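You operate a simulated robot arm through the tools that you are given. There is no shell and no other tool.

Carry out the task below with a simulated robot arm. There is one attempt and no reset: what you move stays moved.

JOB
Rig the aluminium box with the lightest sling that will carry it.
Fine: read the tags; seat the sling, lower the hook, shut its latch, switch off; leave it hooked; keep clear.

It is judged by the outcome, as a careful person would: the job done as asked, and still so three seconds after it is handed in. It fails if anything else is knocked over, pushed out of place, dropped, spilled or broken.

ROBOT AND FRAMES
A 7-joint arm with a two-finger parallel gripper, fixed in place. Base frame: the origin is at the foot of the arm, x ahead of it, y to its left, z up. Lengths are in m, angles in degrees, forces in N, time in s.
Its first joint turns from -166.0 to 166.0 degrees. Payload 4.4 kg.
The TCP is the grasp point between the finger pads, 0.023 m short of the fingertips. In the tool frame z runs along the fingers and y along their closing line. The gripper opens to 0.094 m. The fingers are 0.038 m wide and 0.01 m thick; the gripper's body (0.054 by 0.096 m) begins 0.039 m behind the TCP.
Orientation is that of the tool frame in the base frame, as a unit quaternion [x, y, z, w]. With the fingers straight down and closing along the base's y, the tool's x points along the base's -x, its y along +y and its z along -z.

CONTROLS
- The arm moves only by the tool apply_moves. Its argument "series" is text: rows parted by semicolons, each of 7 numbers parted by spaces: the turn, a rotation vector about the base's x, y, z in degrees, then the shift along the base's x, y, z in m, then the gripper command, from -1 (fully open) to 1 (shut), values between in proportion. In form: wx wy wz x y z fingers; .... A call has 1 to 20 rows; each row shifts and turns the commanded pose from where the row before left it. Each row takes 0.2 s and may step no farther than 0.05 m and 8.6 degrees from the row before; otherwise, or with a gripper value out of range, the whole call is refused. Where a pose cannot be reached the arm comes as near as it can. A force on the tool above 90 N (or 10 N above the force at the start of the call, whichever is more), or a blocked arm, ends the call early, and 0.2 s more pass. Each finger travels about 0.072 m/s and halts on what it meets, pressing with about 26 N; the grip force reading is that of the motor and also rises with nothing between the fingers. The clock runs only during rows and for 0.2 s after the last one: add rows that do not move to give the fingers time. It gives the time, the measured TCP pose, the force on the tool (base axes), the opening and the grip force at its end, in the units of the frame above (readings bear some noise), with the torque about the TCP (base axes, N m) and any sound that the robot's microphone picked up, and new pictures: "show" is both (left out), scene, wrist or none.
- Cameras (640 x 400 px; columns grow to the right, rows downward): "scene" is fixed at [0.0504, 0.4992, 1.689]; the picture's right is [-0.41, -0.91, 0.00], its down [-0.54, 0.24, -0.81] and it looks along [0.74, -0.33, -0.59] (base axes); focal length 325 px, centre (320, 200). "wrist" rides on the gripper at [0.086, 0.016, -0.074] in the tool frame; the picture's right is [-0.18, 0.98, 0.00], its down [-0.58, -0.11, -0.81] and it looks along [-0.79, -0.15, 0.59] (tool axes); focal length 243 px, centre (320, 200). There is no depth. A picture from a camera that has moved, and an enlarged one, comes with that camera's place and axes in the base frame and with its lens.
- zoom(camera, box): a new picture of the part [left, top, right, bottom] of that camera's present view, enlarged. It takes no simulated time.
- close_job(): hands the job in; it is judged then, once.

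Places have to be worked out from the pictures, the camera data and where the tool is seen. Open the gripper and draw the arm clear of the work before you hand the job in, unless the task says otherwise.

The tools are called after ">>>" by a JSON object that holds its "op" and its "data". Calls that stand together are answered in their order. apply_moves: Moves the arm, as the interface text tells. Its arguments: {"type":"object","properties":{"series":{"type":"string"},"show":{"type":"string","enum":["both","scene","wrist","none"]}},"required":["series"]} The other tools are called the same way: zoom (camera, box) takes an enlarged picture of a part of a camera's view; close_job () hands the job in.

At the start:

```text
time_s: 0.0
position: [0.6664, 0.2793, 1.4247]
ee_rot: [0.0, 1.0, 0.0, 0.001]
ft_force: [0.7, -0.2, -0.1]
ft_torque: [-0.02, 0.0, 0.01]
grip_width: 0.0939
grip_force: 0.1
```

scene: 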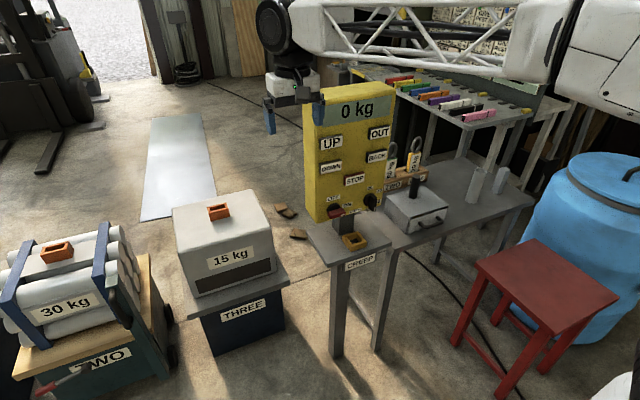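
wrist: 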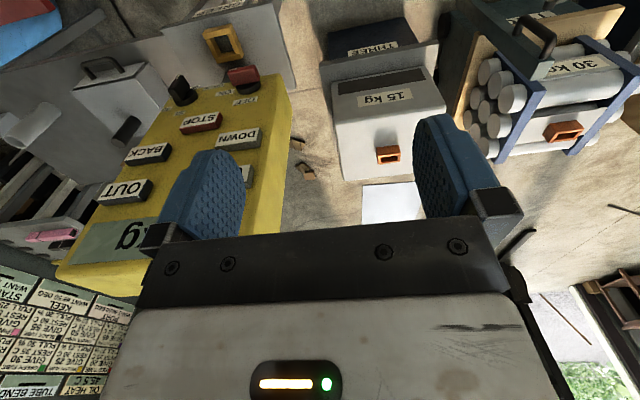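

I start by looking closely at the pictures to find the tags, the slings, the hook and the panel.

>>> {"op": "zoom", "data": {"camera": "scene", "box": [290, 70, 450, 270]}}

>>> {"op": "zoom", "data": {"camera": "scene", "box": [370, 60, 550, 170]}}

>>> {"op": "zoom", "data": {"camera": "scene", "box": [0, 170, 300, 400]}}

>>> {"op": "zoom", "data": {"camera": "wrist", "box": [0, 240, 160, 400]}}

>>> {"op": "zoom", "data": {"camera": "wrist", "box": [0, 0, 320, 250]}}

>>> {"op": "zoom", "data": {"camera": "wrist", "box": [320, 0, 640, 250]}}

```text
2.00 times, centred on (370, 170) of scene
camera zoom: at [0.0504, 0.4992, 1.689], right [-0.41, -0.91, 0.0], down [-0.54, 0.24, -0.81], along [0.74, -0.33, -0.59], focal length 651 px, centre (220, 260)
```

zoom: 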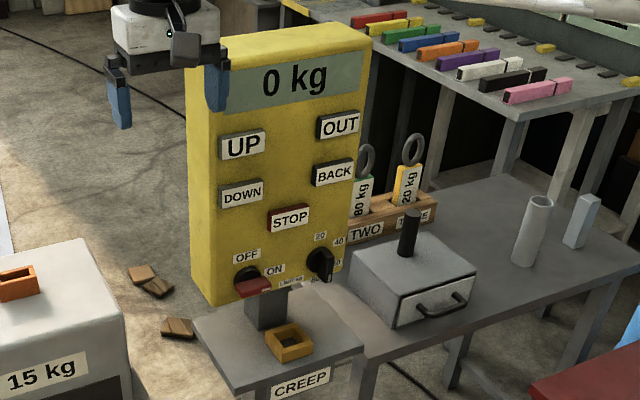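

```text
3.56 times, centred on (460, 115) of scene
camera zoom: at [0.0504, 0.4992, 1.689], right [-0.41, -0.91, 0.0], down [-0.54, 0.24, -0.81], along [0.74, -0.33, -0.59], focal length 1157 px, centre (-178, 502)
```

zoom: 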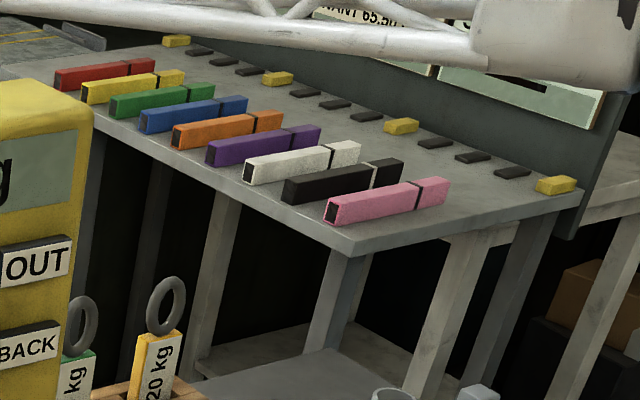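

```text
1.74 times, centred on (150, 285) of scene
camera zoom: at [0.0504, 0.4992, 1.689], right [-0.41, -0.91, 0.0], down [-0.54, 0.24, -0.81], along [0.74, -0.33, -0.59], focal length 566 px, centre (616, 52)
```

zoom: 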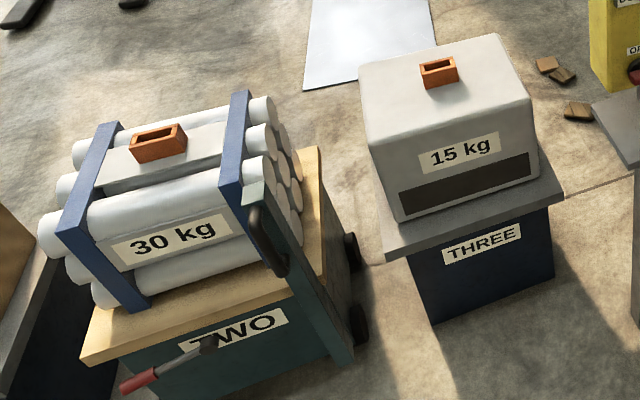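

```text
2.50 times, centred on (80, 320) of wrist
camera zoom: at [0.5809, 0.2943, 1.4989], right [0.18, 0.98, 0.0], down [0.58, -0.11, 0.81], along [0.79, -0.15, -0.59], focal length 606 px, centre (920, -100)
```

zoom: 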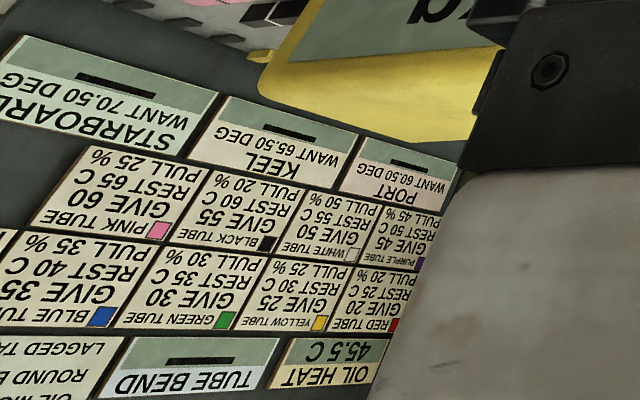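

```text
1.60 times, centred on (160, 125) of wrist
camera zoom: at [0.5809, 0.2943, 1.4989], right [0.18, 0.98, 0.0], down [0.58, -0.11, 0.81], along [0.79, -0.15, -0.59], focal length 388 px, centre (576, 320)
```

zoom: 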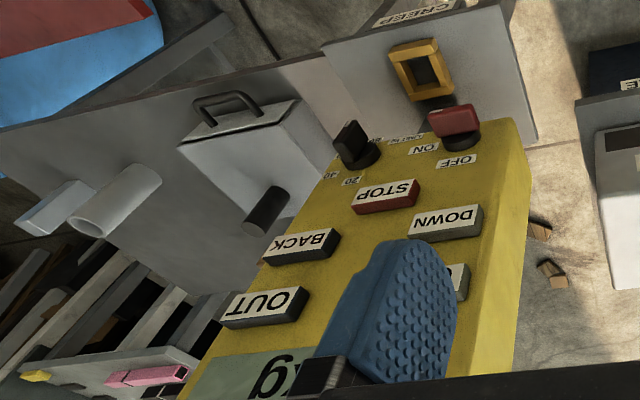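

```text
1.60 times, centred on (480, 125) of wrist
camera zoom: at [0.5809, 0.2943, 1.4989], right [0.18, 0.98, 0.0], down [0.58, -0.11, 0.81], along [0.79, -0.15, -0.59], focal length 388 px, centre (64, 320)
```

zoom: 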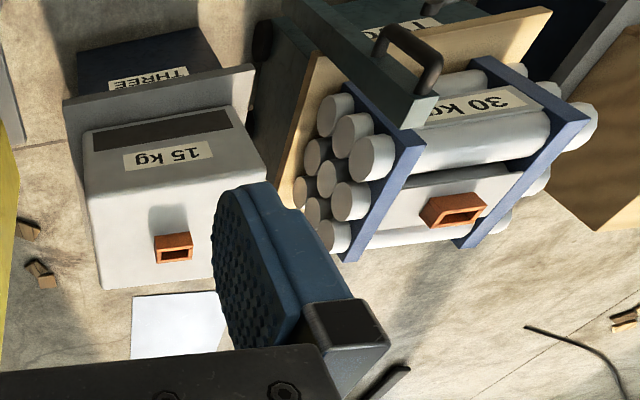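

The loads look well beyond the arm's reach (15 kg box handle near [1.25, 0.44, 0.8]), while the panel's STOP button is near [0.80, 0.05, 1.14]. I tilt the wrist camera up to look for the hook and hoist.

>>> {"op": "apply_moves", "data": {"series": "0 -8 0 0 0 0 -1;0 -8 0 0 0 0 -1;0 -8 0 0 0 0 -1;0 -8 0 0 0 0 -1;0 -8 0 0 0 0 -1", "show": "both"}}

```text
time_s: 1.2
position: [0.6667, 0.2792, 1.424]
ee_rot: [0.0, 0.939, 0.0, 0.345]
ft_force: [0.2, 0.7, 1.3]
ft_torque: [0.0, 0.01, 0.03]
grip_width: 0.0941
grip_force: 0.0
camera wrist: at [0.5533, 0.2946, 1.4259], right [0.14, 0.98, 0.12], down [-0.08, -0.11, 0.99], along [0.99, -0.15, 0.06], focal length 243 px, centre (320, 200)
```

scene: 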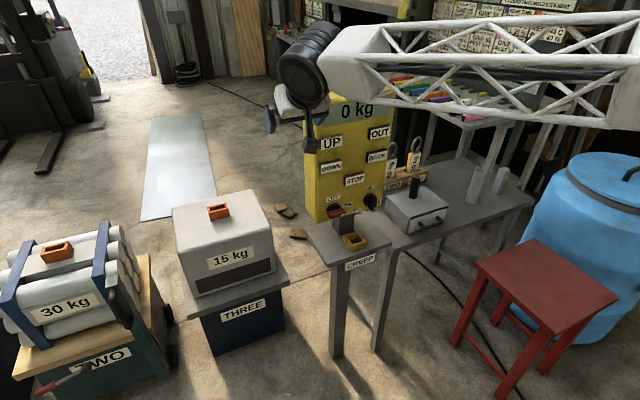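
wrist: 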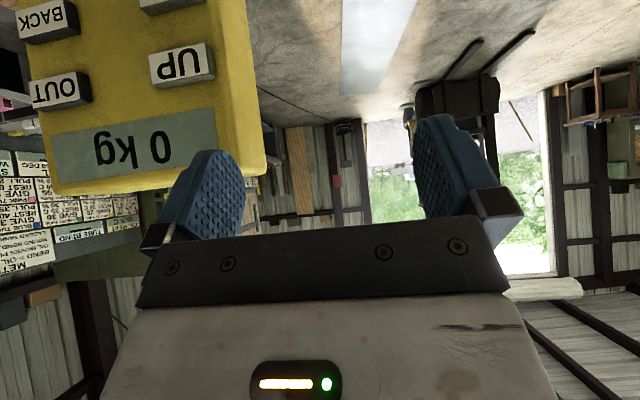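

No hook ahead of the arm. I turn the camera left (+y) to see the loads and what hangs above them.

>>> {"op": "apply_moves", "data": {"series": "0 0 8.5 -0.02 0 0 -1;0 0 8.5 -0.02 0 0 -1;0 0 8.5 -0.02 0 0 -1;0 0 8.5 -0.02 0 0 -1;0 0 8.5 -0.02 0 0 -1;0 0 8.5 -0.02 0 0 -1", "show": "both"}}

```text
time_s: 2.6
position: [0.5453, 0.279, 1.4244]
ee_rot: [-0.405, 0.847, 0.148, 0.31]
ft_force: [0.3, 0.3, 0.0]
ft_torque: [-0.02, 0.01, 0.03]
grip_width: 0.0943
grip_force: 0.0
camera wrist: at [0.4616, 0.1994, 1.4257], right [-0.68, 0.73, 0.12], down [0.04, -0.13, 0.99], along [0.74, 0.68, 0.06], focal length 243 px, centre (320, 200)
```

scene: 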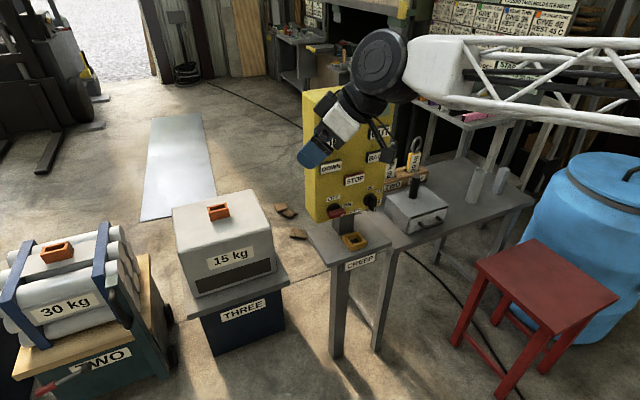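
wrist: 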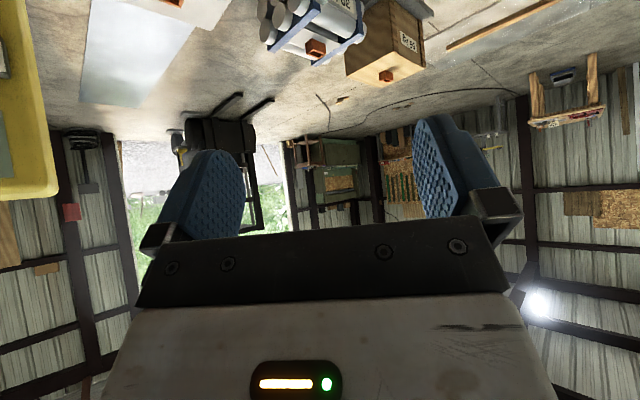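

A third load, a wooden crate, is visible beyond the tubes. I zoom on it.

>>> {"op": "zoom", "data": {"camera": "wrist", "box": [240, 0, 460, 110]}}

>>> {"op": "zoom", "data": {"camera": "scene", "box": [300, 0, 640, 120]}}

>>> {"op": "zoom", "data": {"camera": "scene", "box": [360, 120, 540, 280]}}

```text
2.91 times, centred on (350, 55) of wrist
camera zoom: at [0.4616, 0.1994, 1.4257], right [-0.68, 0.73, 0.12], down [0.04, -0.13, 0.99], along [0.74, 0.68, 0.06], focal length 706 px, centre (233, 622)
```

zoom: 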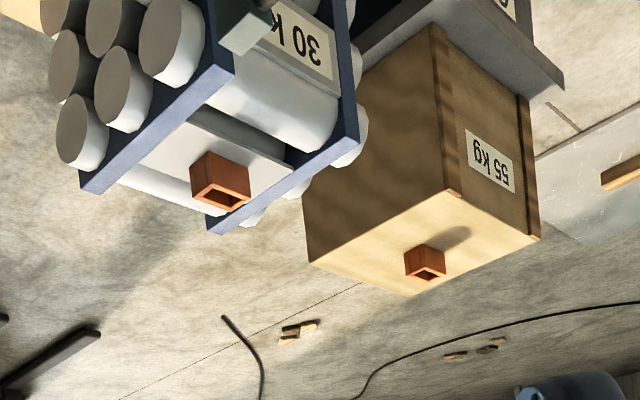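

```text
1.88 times, centred on (470, 60) of scene
camera zoom: at [0.0504, 0.4992, 1.689], right [-0.41, -0.91, 0.0], down [-0.54, 0.24, -0.81], along [0.74, -0.33, -0.59], focal length 613 px, centre (38, 464)
```

zoom: 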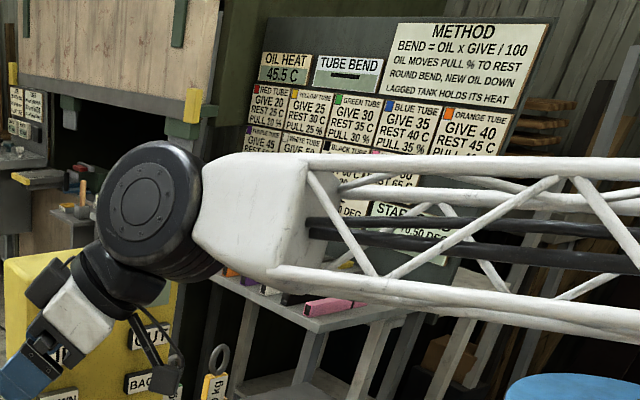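

```text
2.50 times, centred on (450, 200) of scene
camera zoom: at [0.0504, 0.4992, 1.689], right [-0.41, -0.91, 0.0], down [-0.54, 0.24, -0.81], along [0.74, -0.33, -0.59], focal length 814 px, centre (-5, 200)
```

zoom: 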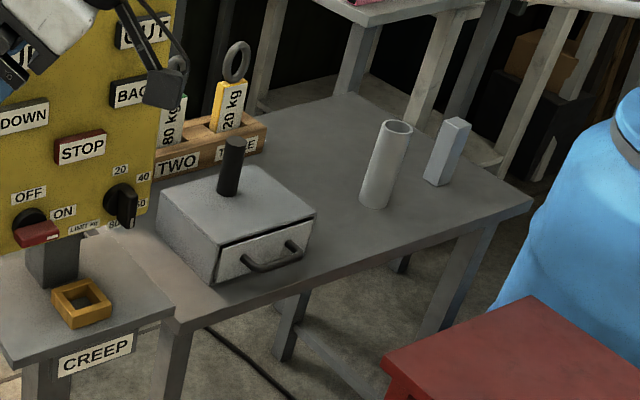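

Three loads: 55 kg wooden crate, 30 kg tubes, 15 kg metal box. I tilt the camera further up to find the hoist and hook.

>>> {"op": "apply_moves", "data": {"series": "6.2 -5.0 0 0 0 0 -1;6.2 -5.0 0 0 0 0 -1;6.2 -5.0 0 0 0 0 -1;6.2 -5.0 0 0 0 0 -1;6.2 -5.0 0 0 0 0 -1", "show": "both"}}

```text
time_s: 3.8
position: [0.5464, 0.2792, 1.4242]
ee_rot: [-0.33, 0.693, 0.276, 0.579]
ft_force: [0.8, 0.5, 0.4]
ft_torque: [-0.04, 0.02, -0.01]
grip_width: 0.0938
grip_force: 0.0
camera wrist: at [0.4791, 0.2193, 1.3519], right [-0.74, 0.64, 0.18], down [-0.35, -0.61, 0.71], along [0.57, 0.47, 0.68], focal length 243 px, centre (320, 200)
```

scene: 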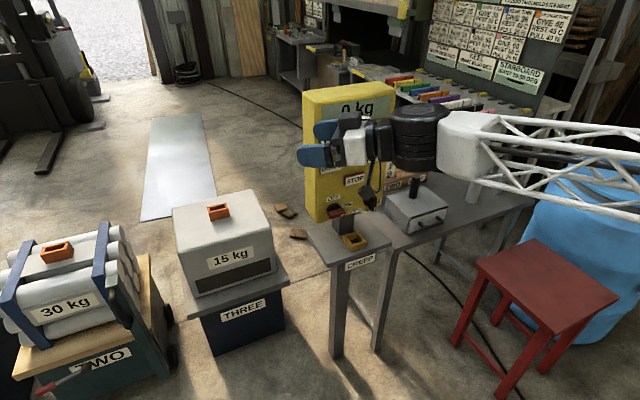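
wrist: 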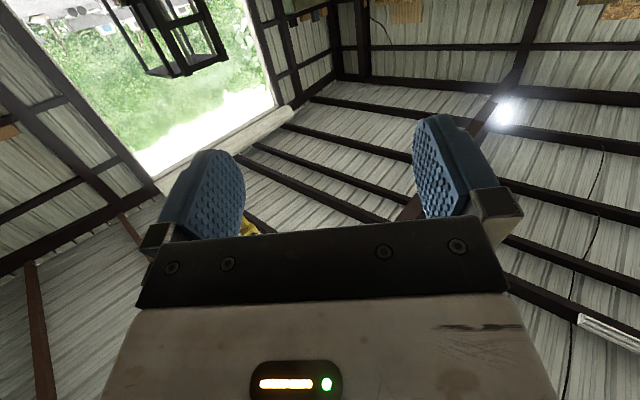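

Something yellow shows between the fingers around (250, 225). I zoom there.

>>> {"op": "zoom", "data": {"camera": "wrist", "box": [220, 180, 320, 250]}}

>>> {"op": "apply_moves", "data": {"series": "0 0 -8.5 0 0 0 -1;0 0 -8.5 0 0 0 -1;0 0 -8.5 0 0 0 -1;0 0 -8.5 0 0 0 -1", "show": "both"}}

```text
5.71 times, centred on (270, 215) of wrist
camera zoom: at [0.4791, 0.2193, 1.3519], right [-0.74, 0.64, 0.18], down [-0.35, -0.61, 0.71], along [0.57, 0.47, 0.68], focal length 1386 px, centre (606, 114)
```

zoom: 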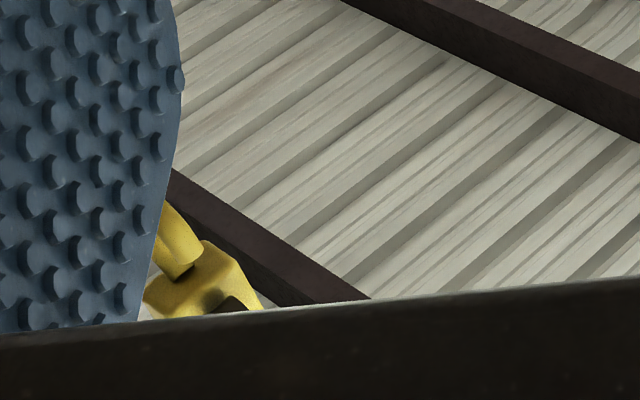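

```text
time_s: 4.8
position: [0.5475, 0.2792, 1.4194]
ee_rot: [-0.114, 0.759, 0.095, 0.634]
ft_force: [5.3, 3.5, -6.5]
ft_torque: [0.09, -0.37, -0.12]
grip_width: 0.0941
grip_force: 0.2
camera wrist: at [0.4582, 0.2677, 1.3494], right [-0.26, 0.95, 0.18], down [-0.63, -0.31, 0.72], along [0.74, 0.07, 0.67], focal length 243 px, centre (320, 200)
```

scene: 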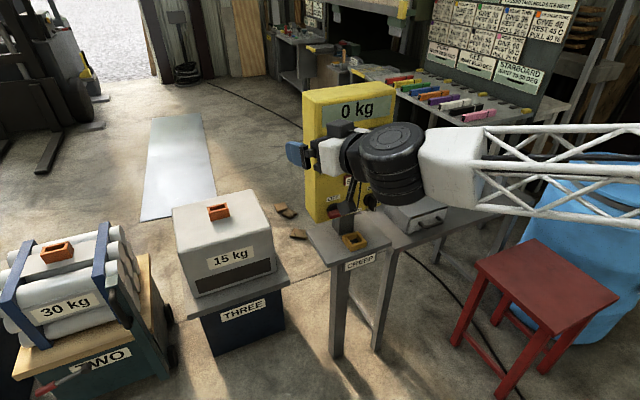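
wrist: 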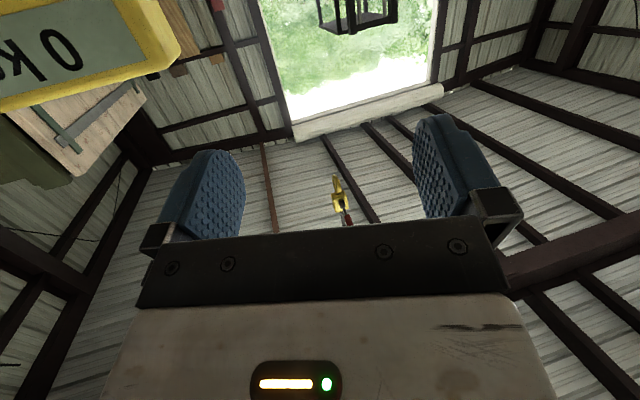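

The yellow hook is visible at about (340, 195). The force reading rose to ~9 N, so I zoom and hold still to check that.

>>> {"op": "zoom", "data": {"camera": "wrist", "box": [260, 140, 420, 240]}}

>>> {"op": "zoom", "data": {"camera": "scene", "box": [270, 70, 430, 270]}}

>>> {"op": "apply_moves", "data": {"series": "0 0 0 0 0 0 -1", "show": "none"}}

```text
4.00 times, centred on (340, 190) of wrist
camera zoom: at [0.4582, 0.2677, 1.3494], right [-0.26, 0.95, 0.18], down [-0.63, -0.31, 0.72], along [0.74, 0.07, 0.67], focal length 970 px, centre (240, 240)
```

zoom: 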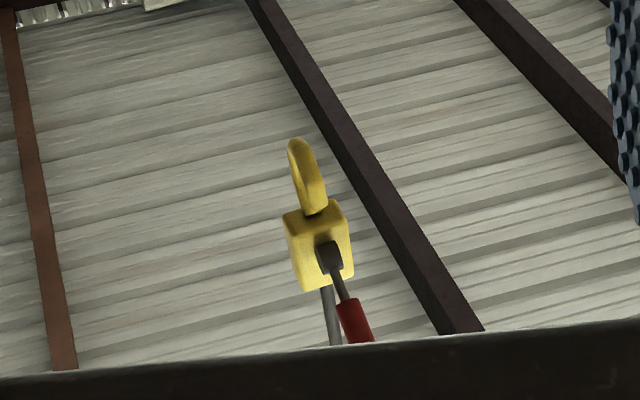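

```text
2.00 times, centred on (350, 170) of scene
camera zoom: at [0.0504, 0.4992, 1.689], right [-0.41, -0.91, 0.0], down [-0.54, 0.24, -0.81], along [0.74, -0.33, -0.59], focal length 651 px, centre (260, 260)
```

zoom: 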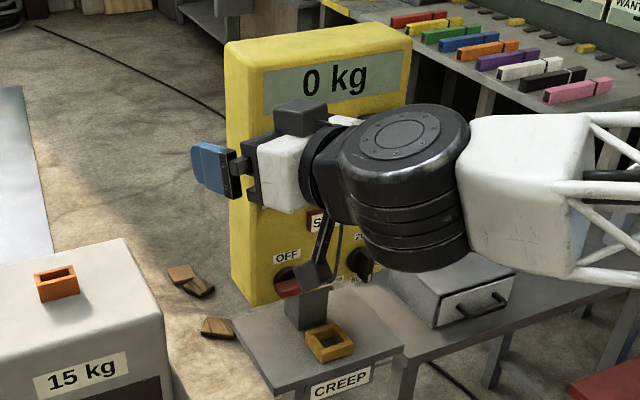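

```text
time_s: 5.2
position: [0.5468, 0.2793, 1.4247]
ee_rot: [-0.113, 0.759, 0.096, 0.634]
ft_force: [0.0, 0.5, 0.1]
ft_torque: [-0.01, 0.01, 0.0]
grip_width: 0.0941
grip_force: 0.0
```

The hook (yellow block, hook below, red-handled latch lever) hangs high, around [1.2, 0.42, 2.0]. The force blip was only dynamic. Next I swing right and tilt down to inspect the sling rack, the CREEP stand and the panel from the front.

>>> {"op": "apply_moves", "data": {"series": "-2.3 7.6 0 -0.01 -0.04 0 -1;-2.3 7.6 0 -0.01 -0.04 0 -1;-2.3 7.6 0 -0.01 -0.04 0 -1;-2.3 7.6 0 -0.01 -0.04 0 -1;-2.3 7.6 0 -0.01 -0.04 0 -1;-2.3 7.6 0 -0.01 -0.04 0 -1;-2.3 7.6 0 -0.01 -0.04 0 -1;0 0 0 0 -0.04 0 -1;0 0 -8.5 0 -0.04 0 -1;0 0 -8.5 0 -0.04 0 -1", "show": "both"}}

```text
time_s: 7.4
position: [0.528, 0.0639, 1.3751]
ee_rot: [-0.038, 0.891, -0.076, 0.445]
ft_force: [0.2, 0.3, 0.5]
ft_torque: [-0.01, 0.03, -0.02]
grip_width: 0.094
grip_force: 0.1
out of reach, approached as far as the arm can: row 3, 4, 5, 6, 7, 8
camera wrist: at [0.4181, 0.075, 1.3484], right [0.11, 0.99, -0.02], down [-0.29, 0.05, 0.95], along [0.95, -0.1, 0.3], focal length 243 px, centre (320, 200)
```

scene: 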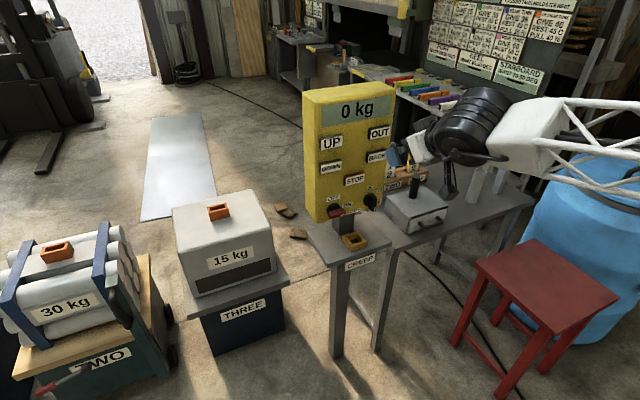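
wrist: 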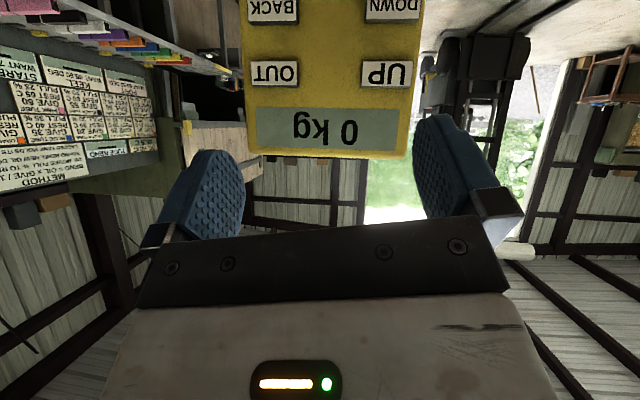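

The arm folded close to its inner limit, so I move out to the right (−y) while tilting the tool down, to look at the rack from the side of the panel.

>>> {"op": "apply_moves", "data": {"series": "0 8 0 0.01 -0.04 0.01 -1;0 8 0 0.01 -0.04 0.01 -1;0 8 0 0.01 -0.04 0.01 -1;0 8 0 0.01 -0.04 0.01 -1;0 0 0 0.01 -0.04 0.01 -1;0 0 0 0.01 -0.04 0 -1;0 0 0 0.01 -0.04 0 -1;0 0 0 0.01 -0.04 0 -1", "show": "both"}}

```text
time_s: 9.2
position: [0.5408, 0.0139, 1.3878]
ee_rot: [-0.05, 0.926, -0.082, 0.366]
ft_force: [0.1, -0.8, -0.6]
ft_torque: [-0.02, 0.01, 0.02]
grip_width: 0.0939
grip_force: 0.0
out of reach, approached as far as the arm can: row 2, 3, 4, 5, 6, 7, 8
camera wrist: at [0.4267, 0.0245, 1.3809], right [0.1, 0.99, -0.06], down [-0.13, 0.07, 0.99], along [0.99, -0.09, 0.13], focal length 243 px, centre (320, 200)
```

scene: 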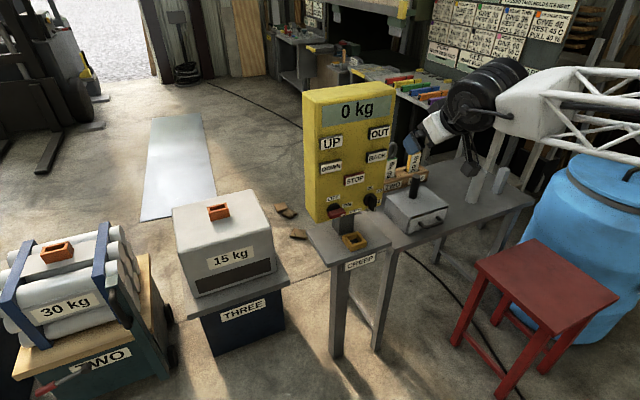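
wrist: 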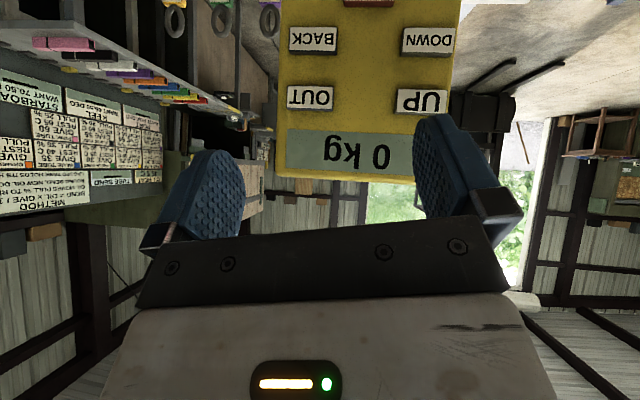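

The three sling rings show at the top of this view, but I need a view from higher looking down. I move out in x while tilting the tool down toward vertical.

>>> {"op": "apply_moves", "data": {"series": "0 0 0 0.03 0 0.01 -1;0 0 0 0.03 0 0.01 -1;0 0 0 0.02 0 0.02 -1;0 8 0 0 0 0.01 -1;0 8 0 0 0 0 -1;0 8 0 0 0 0 -1", "show": "both"}}

```text
time_s: 10.6
position: [0.6327, 0.0247, 1.3629]
ee_rot: [-0.052, 0.948, -0.088, 0.302]
ft_force: [-0.2, -0.1, 0.2]
ft_torque: [0.01, -0.01, 0.02]
grip_width: 0.0938
grip_force: 0.1
out of reach, approached as far as the arm can: row 2, 3, 4, 5, 6
camera wrist: at [0.5189, 0.0369, 1.3706], right [0.1, 0.99, -0.09], down [0.01, 0.09, 1.0], along [0.99, -0.1, 0.0], focal length 243 px, centre (320, 200)
```

scene: 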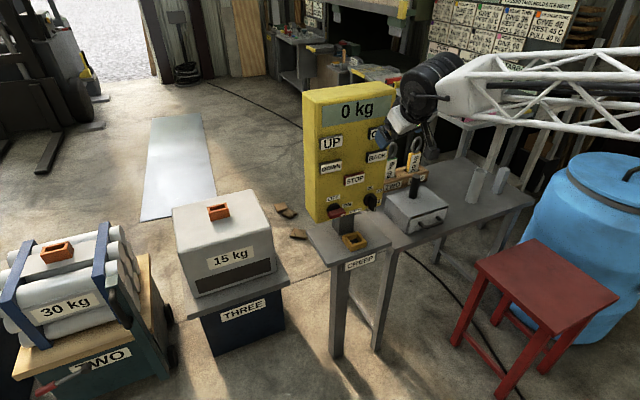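
wrist: 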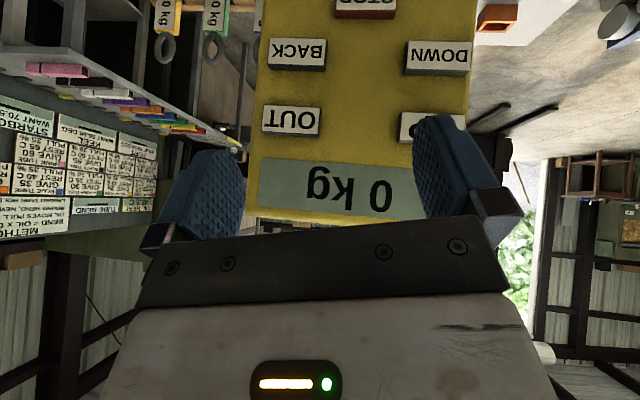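

The arm seems limited when high and close in. Lower down it should have room, so I back off the panel, go down to about z 1.25 and tilt the tool to vertical.

>>> {"op": "apply_moves", "data": {"series": "0 0 0 -0.03 0 -0.03 -1;0 0 0 -0.03 0 -0.03 -1;0 8 0 0 0 -0.03 -1;0 8 0 0 -0.01 -0.02 -1;0 8 0 0 -0.02 0 -1;0 6 0 0 -0.03 0 -1;0 0 0 0 -0.04 0 -1;0 0 0 0 -0.04 0 -1", "show": "both"}}

```text
time_s: 12.4
position: [0.5602, 0.0212, 1.2427]
ee_rot: [-0.064, 0.973, -0.094, 0.203]
ft_force: [0.5, 0.7, 0.4]
ft_torque: [0.02, 0.01, 0.01]
grip_width: 0.0939
grip_force: 0.1
out of reach, approached as far as the arm can: row 3, 4, 5, 6, 7, 8
camera wrist: at [0.4511, 0.035, 1.2737], right [0.08, 0.99, -0.14], down [0.21, 0.12, 0.97], along [0.97, -0.11, -0.2], focal length 243 px, centre (320, 200)
```

scene: 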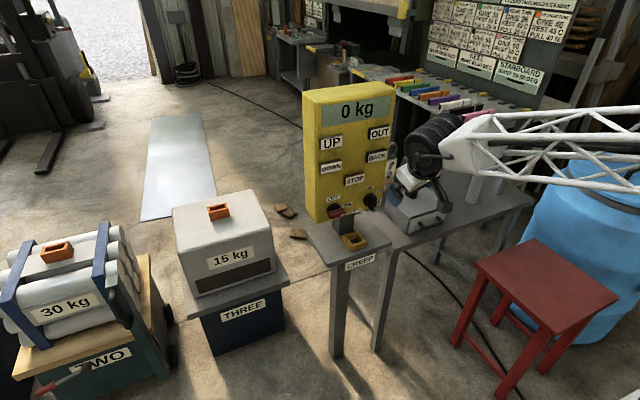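
wrist: 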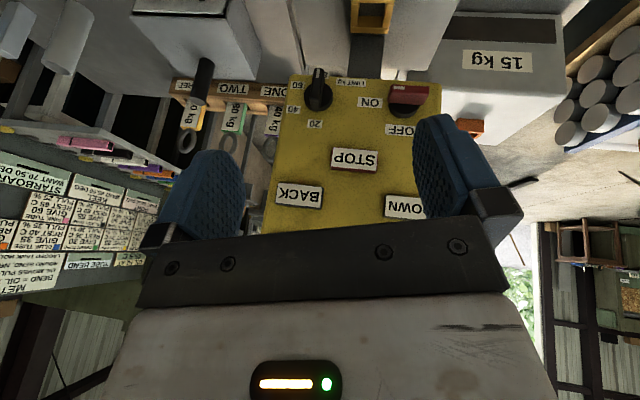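

Now the panel, the rack and all three slings show. I zoom to read the tags.

>>> {"op": "zoom", "data": {"camera": "wrist", "box": [160, 50, 300, 180]}}

>>> {"op": "zoom", "data": {"camera": "wrist", "box": [260, 0, 560, 220]}}

>>> {"op": "zoom", "data": {"camera": "wrist", "box": [290, 60, 450, 150]}}

```text
3.08 times, centred on (230, 115) of wrist
camera zoom: at [0.4511, 0.035, 1.2737], right [0.08, 0.99, -0.14], down [0.21, 0.12, 0.97], along [0.97, -0.11, -0.2], focal length 746 px, centre (597, 462)
```

zoom: 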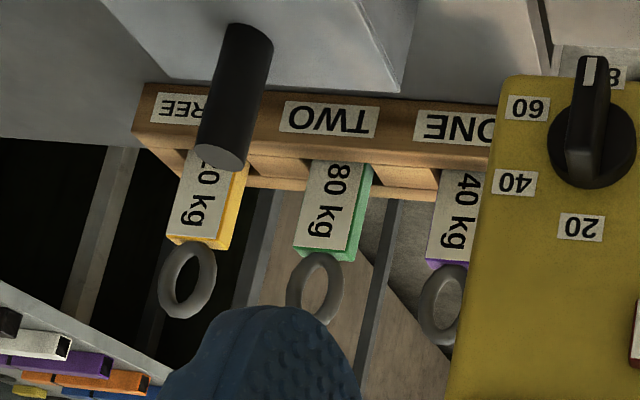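

```text
1.82 times, centred on (410, 110) of wrist
camera zoom: at [0.4511, 0.035, 1.2737], right [0.08, 0.99, -0.14], down [0.21, 0.12, 0.97], along [0.97, -0.11, -0.2], focal length 441 px, centre (156, 364)
```

zoom: 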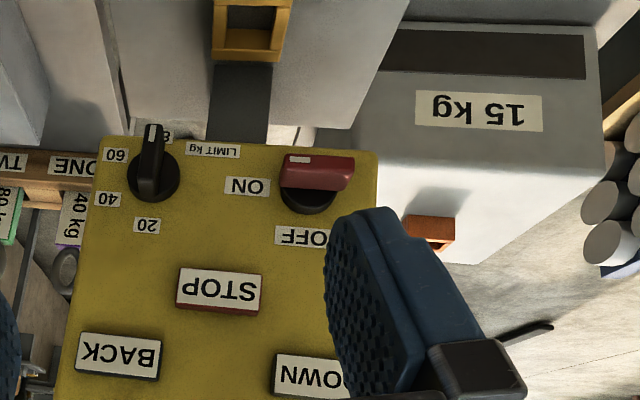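

```text
4.00 times, centred on (370, 105) of wrist
camera zoom: at [0.4511, 0.035, 1.2737], right [0.08, 0.99, -0.14], down [0.21, 0.12, 0.97], along [0.97, -0.11, -0.2], focal length 970 px, centre (120, 580)
```

zoom: 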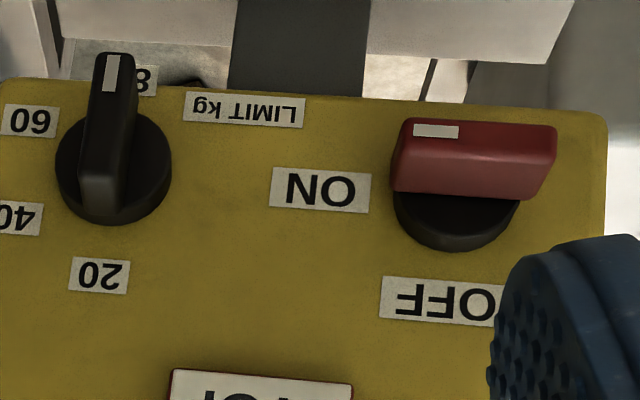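

Tags: ONE 40 kg (purple), TWO 80 kg (green), THREE 20 kg (yellow). The switch mark points to ON and the limit dial is at 80. I zoom in on the CREEP stand and the box's orange socket.

>>> {"op": "zoom", "data": {"camera": "scene", "box": [310, 195, 400, 280]}}

>>> {"op": "zoom", "data": {"camera": "scene", "box": [165, 185, 295, 300]}}

>>> {"op": "zoom", "data": {"camera": "wrist", "box": [320, 0, 420, 60]}}

>>> {"op": "zoom", "data": {"camera": "wrist", "box": [0, 0, 260, 160]}}

```text
4.71 times, centred on (355, 238) of scene
camera zoom: at [0.0504, 0.4992, 1.689], right [-0.41, -0.91, 0.0], down [-0.54, 0.24, -0.81], along [0.74, -0.33, -0.59], focal length 1532 px, centre (155, 24)
```

zoom: 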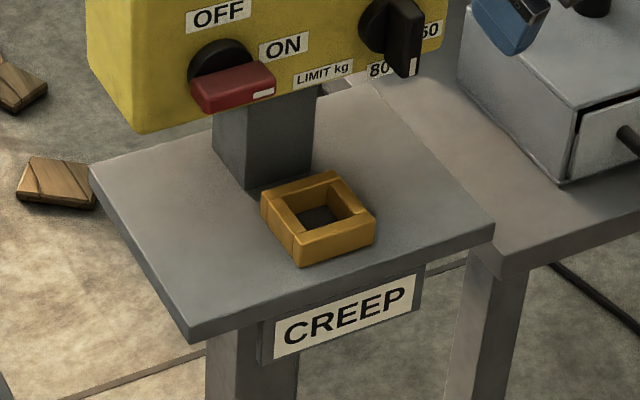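

```text
3.48 times, centred on (230, 242) of scene
camera zoom: at [0.0504, 0.4992, 1.689], right [-0.41, -0.91, 0.0], down [-0.54, 0.24, -0.81], along [0.74, -0.33, -0.59], focal length 1132 px, centre (633, 52)
```

zoom: 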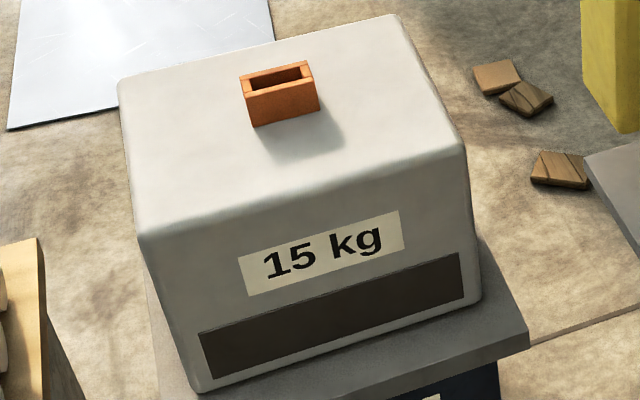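

```text
6.40 times, centred on (370, 30) of wrist
camera zoom: at [0.4511, 0.035, 1.2737], right [0.08, 0.99, -0.14], down [0.21, 0.12, 0.97], along [0.97, -0.11, -0.2], focal length 1553 px, centre (0, 1288)
```

zoom: 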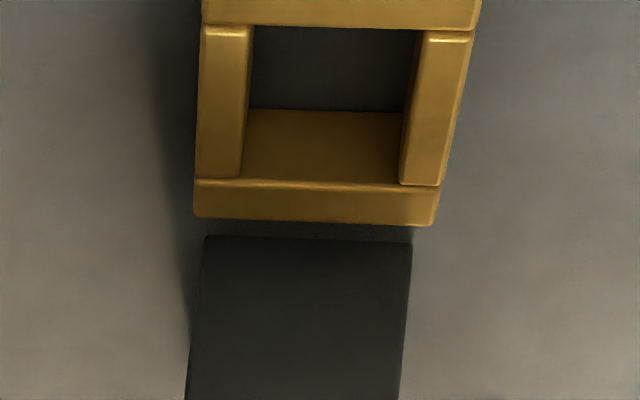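

```text
2.46 times, centred on (130, 80) of wrist
camera zoom: at [0.4511, 0.035, 1.2737], right [0.08, 0.99, -0.14], down [0.21, 0.12, 0.97], along [0.97, -0.11, -0.2], focal length 597 px, centre (788, 495)
```

zoom: 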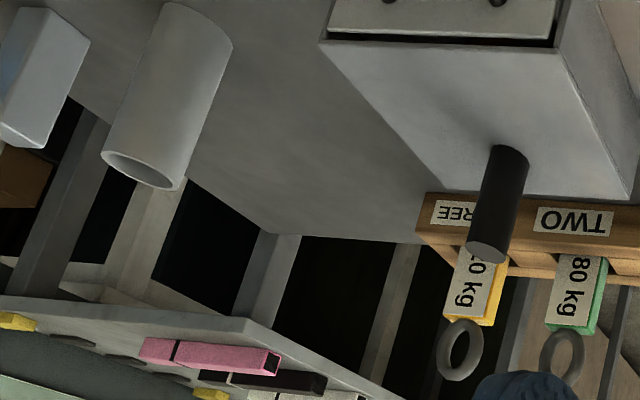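

The panel post stands on the CREEP stand; the yellow collar is a socket with a dark pad inside, likely for the square bar on the bench. The yellow 20 kg sling is the lightest that carries the 15 kg box. Before planning, I restore the start pose so that I can test how the arm reaches toward the box.

>>> {"op": "apply_moves", "data": {"series": "0 0 0 0.005 0.037 0.026 -1;0 0 0 0.005 0.037 0.026 -1;1.8 3.9 -1.2 0.01 0.037 0.026 -1;1.8 3.9 -1.2 0.02 0.037 0.026 -1;1.8 3.9 -1.2 0.02 0.037 0.026 -1;1.8 3.9 -1.2 0.02 0.037 0.026 -1;1.8 3.9 -1.2 0.02 0.037 0.026 -1;1.8 3.9 -1.3 0 0 0 -1", "show": "both"}}

```text
time_s: 14.2
position: [0.6503, 0.2896, 1.4124]
ee_rot: [-0.003, 0.99, -0.121, 0.069]
ft_force: [0.5, 0.8, 0.3]
ft_torque: [-0.04, 0.01, 0.0]
grip_width: 0.094
grip_force: 0.0
out of reach, approached as far as the arm can: row 4, 5, 6, 7, 8
camera wrist: at [0.5555, 0.3211, 1.4672], right [0.19, 0.96, -0.21], down [0.46, 0.1, 0.88], along [0.86, -0.27, -0.42], focal length 243 px, centre (320, 200)
```

scene: 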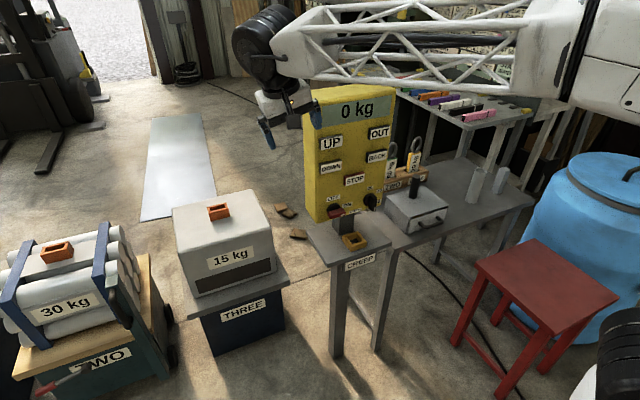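
wrist: 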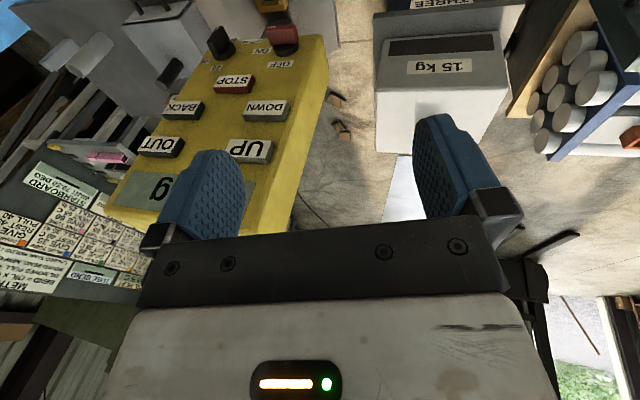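

A roll error of ~14° remains, as if a joint sits at its limit. I try moving outward toward the box, where the arm is more stretched, while correcting the tool to vertical.

>>> {"op": "apply_moves", "data": {"series": "0 0 0 0.03 0.01 0 -1;0 0 0 0.03 0.01 0 -1;0 0 0 0.03 0.01 -0.01 -1;4.7 2.6 0 0.03 0.01 -0.01 -1;4.7 2.6 0 0.03 0.01 -0.01 -1;4.7 2.6 0 0.03 0.01 -0.01 -1;0 0 0 0.03 0.01 -0.01 -1;0 0 0 0.03 0.01 -0.01 -1", "show": "both"}}

```text
time_s: 16.0
position: [0.8895, 0.3714, 1.3515]
ee_rot: [-0.003, 0.99, -0.122, 0.07]
ft_force: [0.1, 0.0, 1.1]
ft_torque: [0.06, 0.0, -0.01]
grip_width: 0.0941
grip_force: 0.1
out of reach, approached as far as the arm can: row 4, 5, 6
camera wrist: at [0.7943, 0.4023, 1.4065], right [0.2, 0.96, -0.21], down [0.46, 0.1, 0.88], along [0.86, -0.27, -0.42], focal length 243 px, centre (320, 200)
```

scene: 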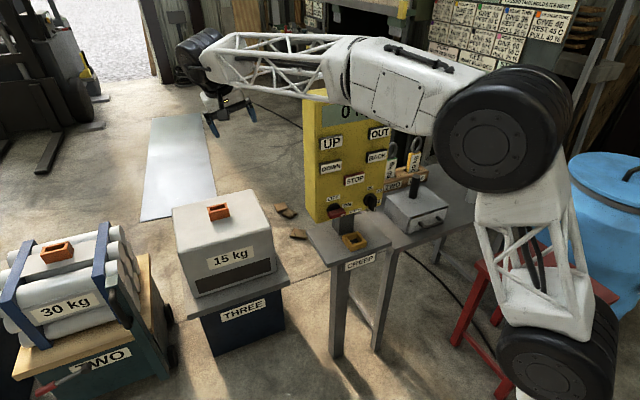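
wrist: 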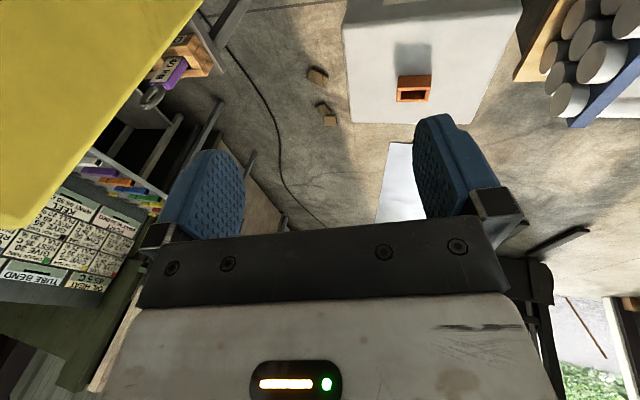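

The arm reaches out to r≈0.96 here; only the tilt correction is refused. I test whether yawing the tool frees the joint limit, then correct the tilt again.

>>> {"op": "apply_moves", "data": {"series": "0 0 8.5 0 0 0 -1;0 0 8.5 0 0 0 -1;0 0 8.5 0 0 0 -1;4.7 2.6 0 0 0 0 -1;4.7 2.6 0 0 0 0 -1", "show": "scene"}}

```text
time_s: 17.2
position: [0.889, 0.3728, 1.3507]
ee_rot: [-0.172, 0.974, -0.116, 0.092]
ft_force: [-0.3, 0.3, 0.1]
ft_torque: [-0.03, -0.02, 0.0]
grip_width: 0.0941
grip_force: 0.0
out of reach, approached as far as the arm can: row 3, 4, 5
```

scene: 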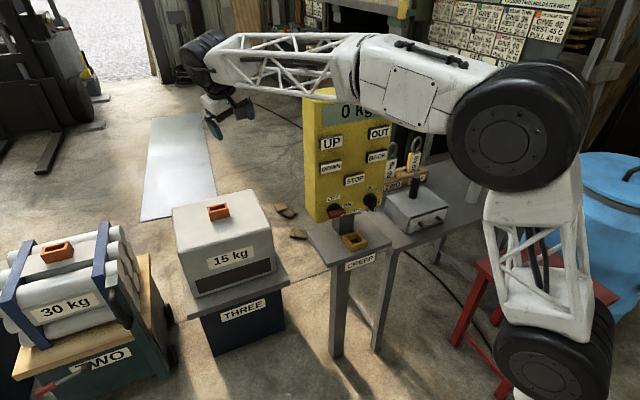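

Yawing left (+) is what runs into the limit. I yaw right (−) instead and then correct the tilt.

>>> {"op": "apply_moves", "data": {"series": "0 0 -8.5 0 0 0 -1;0 0 -8.5 0 0 0 -1;0 0 -8.5 0 0 0 -1;0 0 -8.5 0 0 0 -1;0 0 -8.5 0 0 0 -1;5.7 0.6 0 0 0 0 -1;5.7 0.6 0 0 0 0 -1;5.7 0.6 0 0 0 0 -1", "show": "both"}}

```text
time_s: 19.0
position: [0.8883, 0.3707, 1.3509]
ee_rot: [0.193, 0.97, -0.143, 0.044]
ft_force: [-1.1, -0.3, 0.6]
ft_torque: [-0.05, -0.01, -0.01]
grip_width: 0.094
grip_force: 0.1
out of reach, approached as far as the arm can: row 6, 7, 8
camera wrist: at [0.814, 0.4384, 1.4062], right [0.55, 0.8, -0.23], down [0.47, -0.07, 0.88], along [0.69, -0.59, -0.41], focal length 243 px, centre (320, 200)
```

scene: 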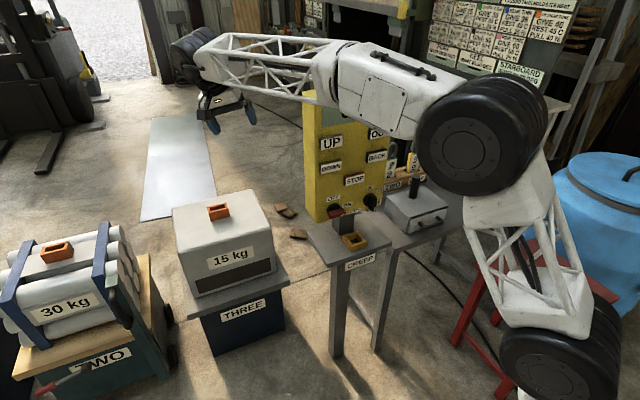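
wrist: 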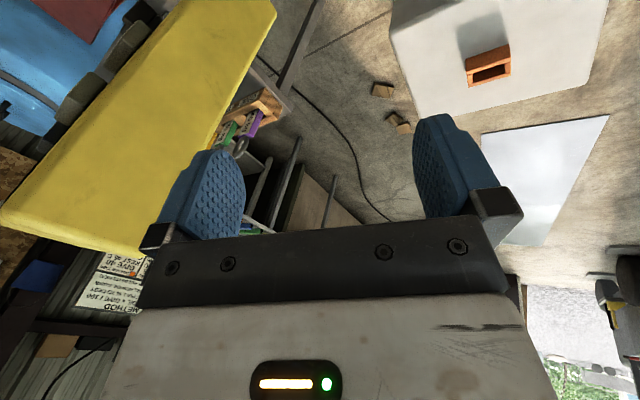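

Tilt is still limited at this stretch (the shoulder sits near z≈1.1 and the wrist is about 1.07 m from it), so the box at r≈1.37 looks hard to reach. I pull back in and tilt up to fix the hook's position with a better baseline.

>>> {"op": "apply_moves", "data": {"series": "0 0 8.5 -0.03 0 0 -1;0 0 8.5 -0.03 0 0 -1;0 0 8.5 -0.03 0 0 -1;0 -8 0 -0.03 0 0 -1;0 -8 0 -0.03 0 0 -1;0 -8 0 -0.02 0 0 -1;0 -8 0 0 0 0 -1;0 -8 0 0 0 0 -1;0 -8 0 0 0 0 -1;0 -8 0 0 0 0 -1;0 -8 0 0 0 0 -1", "show": "both"}}

```text
time_s: 21.4
position: [0.7193, 0.3722, 1.3537]
ee_rot: [0.047, 0.798, -0.123, 0.588]
ft_force: [0.2, -0.1, 0.0]
ft_torque: [-0.04, 0.03, 0.02]
grip_width: 0.094
grip_force: 0.0
camera wrist: at [0.6286, 0.3995, 1.2889], right [0.27, 0.96, 0.04], down [-0.59, 0.14, 0.79], along [0.76, -0.24, 0.61], focal length 243 px, centre (320, 200)
```

scene: 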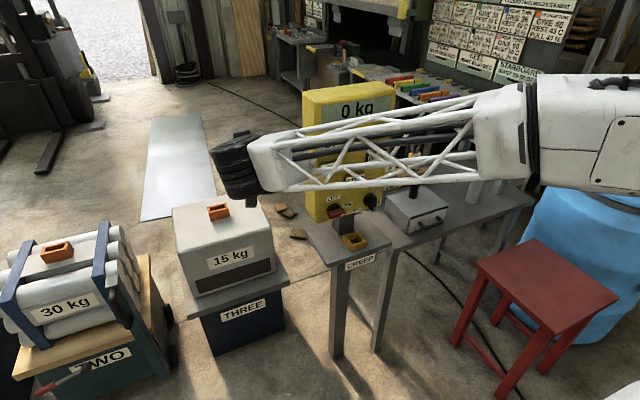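
wrist: 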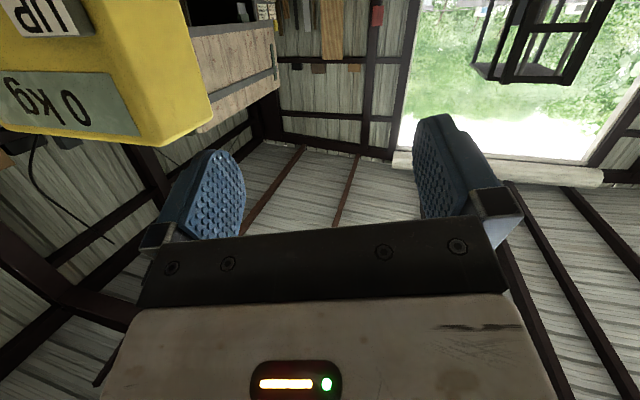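

The hook must be hidden behind the gripper; I yaw left and tilt a bit more.

>>> {"op": "apply_moves", "data": {"series": "0 0 8.5 0 0 0 -1;0 0 8.5 0 0 0 -1;0 -8 0 0 0 0 -1;0 -8 0 0 0 0 -1;0 -8 0 0 0 0 -1;0 -8 0 0 0 0 -1", "show": "both"}}

```text
time_s: 22.8
position: [0.7187, 0.3734, 1.3518]
ee_rot: [-0.061, 0.6, -0.052, 0.796]
ft_force: [-0.2, -0.1, 0.2]
ft_torque: [0.02, -0.01, -0.01]
grip_width: 0.0942
grip_force: 0.1
camera wrist: at [0.6725, 0.3713, 1.2464], right [-0.04, 1.0, 0.02], down [-0.94, -0.04, 0.35], along [0.35, 0.0, 0.94], focal length 243 px, centre (320, 200)
```

scene: 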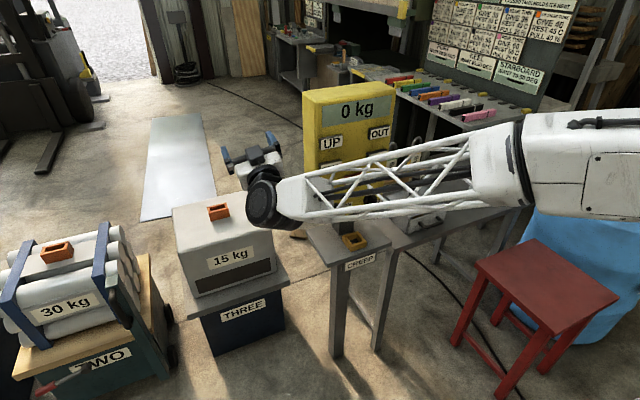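
wrist: 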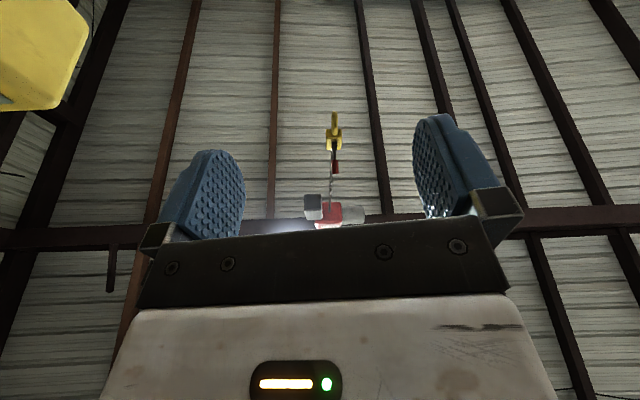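

The hook, its chain and the red hoist trolley are in view now. I zoom in on them.

>>> {"op": "zoom", "data": {"camera": "wrist", "box": [260, 90, 420, 240]}}

>>> {"op": "zoom", "data": {"camera": "wrist", "box": [300, 100, 370, 190]}}

>>> {"op": "zoom", "data": {"camera": "scene", "box": [200, 110, 330, 260]}}

```text
2.67 times, centred on (340, 165) of wrist
camera zoom: at [0.6725, 0.3713, 1.2464], right [-0.04, 1.0, 0.02], down [-0.94, -0.04, 0.35], along [0.35, 0.0, 0.94], focal length 647 px, centre (267, 293)
```

zoom: 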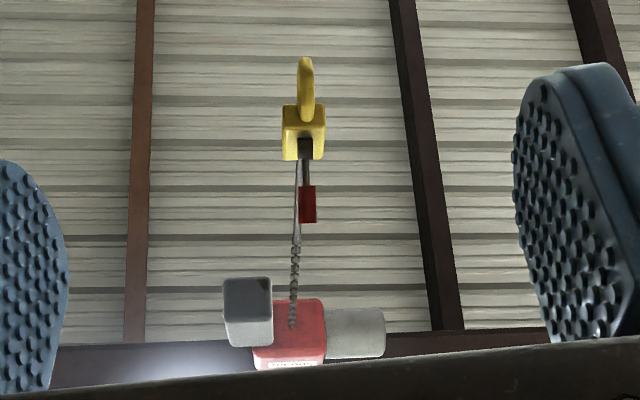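

```text
4.44 times, centred on (335, 145) of wrist
camera zoom: at [0.6725, 0.3713, 1.2464], right [-0.04, 1.0, 0.02], down [-0.94, -0.04, 0.35], along [0.35, 0.0, 0.94], focal length 1078 px, centre (253, 444)
```

zoom: 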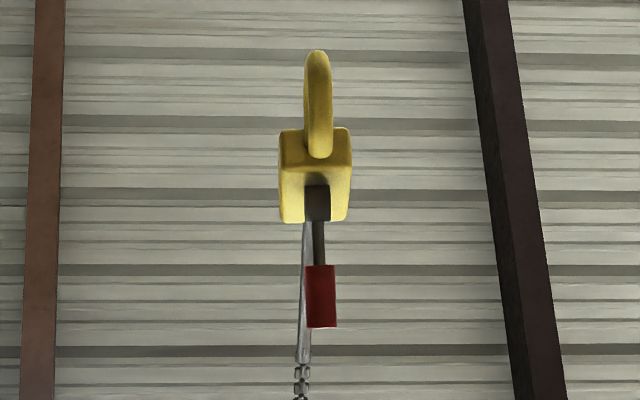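

```text
2.67 times, centred on (265, 185) of scene
camera zoom: at [0.0504, 0.4992, 1.689], right [-0.41, -0.91, 0.0], down [-0.54, 0.24, -0.81], along [0.74, -0.33, -0.59], focal length 868 px, centre (467, 240)
```

zoom: 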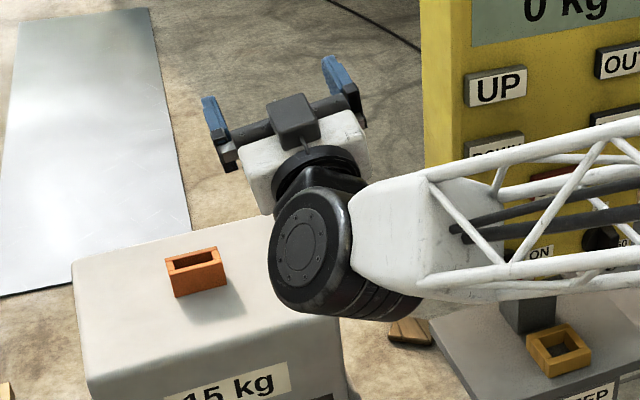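

The hook hangs at about [1.27, 0.44, 2.1], straight over the box's socket at [1.3, 0.44, 0.77], with its latch lever on the robot's side. To get a natural wrist configuration with full reach, I roll the tool 180° about its own axis, in the direction found to be free.

>>> {"op": "apply_moves", "data": {"series": "8.1 0.3 2.3 0 0 0 -1;8.1 0.3 2.3 0 0 0 -1;8.1 0.3 2.3 0 0 0 -1;8.1 0.3 2.3 0 0 0 -1;8.1 0.3 2.3 0 0 0 -1;8.1 0.3 2.3 0 0 0 -1;8.1 0.3 2.3 0 0 0 -1;8.1 0.3 2.3 0 0 0 -1;8.1 0.3 2.3 0 0 0 -1;8.1 0.3 2.3 0 0 0 -1", "show": "both"}}

```text
time_s: 25.0
position: [0.7194, 0.3713, 1.3522]
ee_rot: [0.358, 0.488, 0.495, 0.624]
ft_force: [-0.4, 0.5, 0.1]
ft_torque: [0.0, -0.03, -0.01]
grip_width: 0.0939
grip_force: 0.1
camera wrist: at [0.6476, 0.4559, 1.3246], right [-0.27, 0.07, 0.96], down [-0.77, -0.62, -0.17], along [0.58, -0.78, 0.22], focal length 243 px, centre (320, 200)
```

scene: 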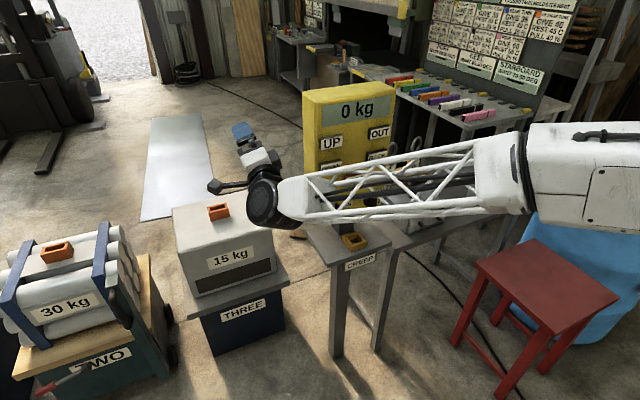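
wrist: 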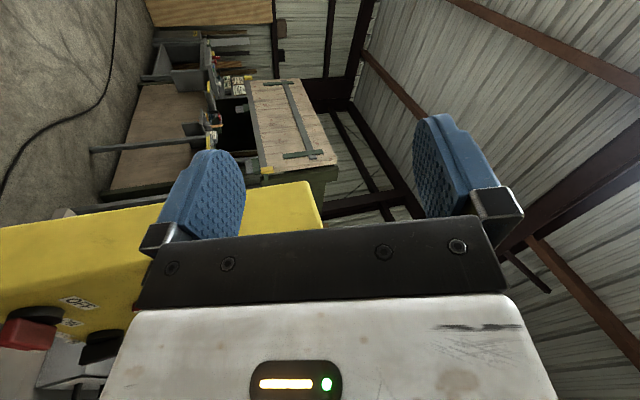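

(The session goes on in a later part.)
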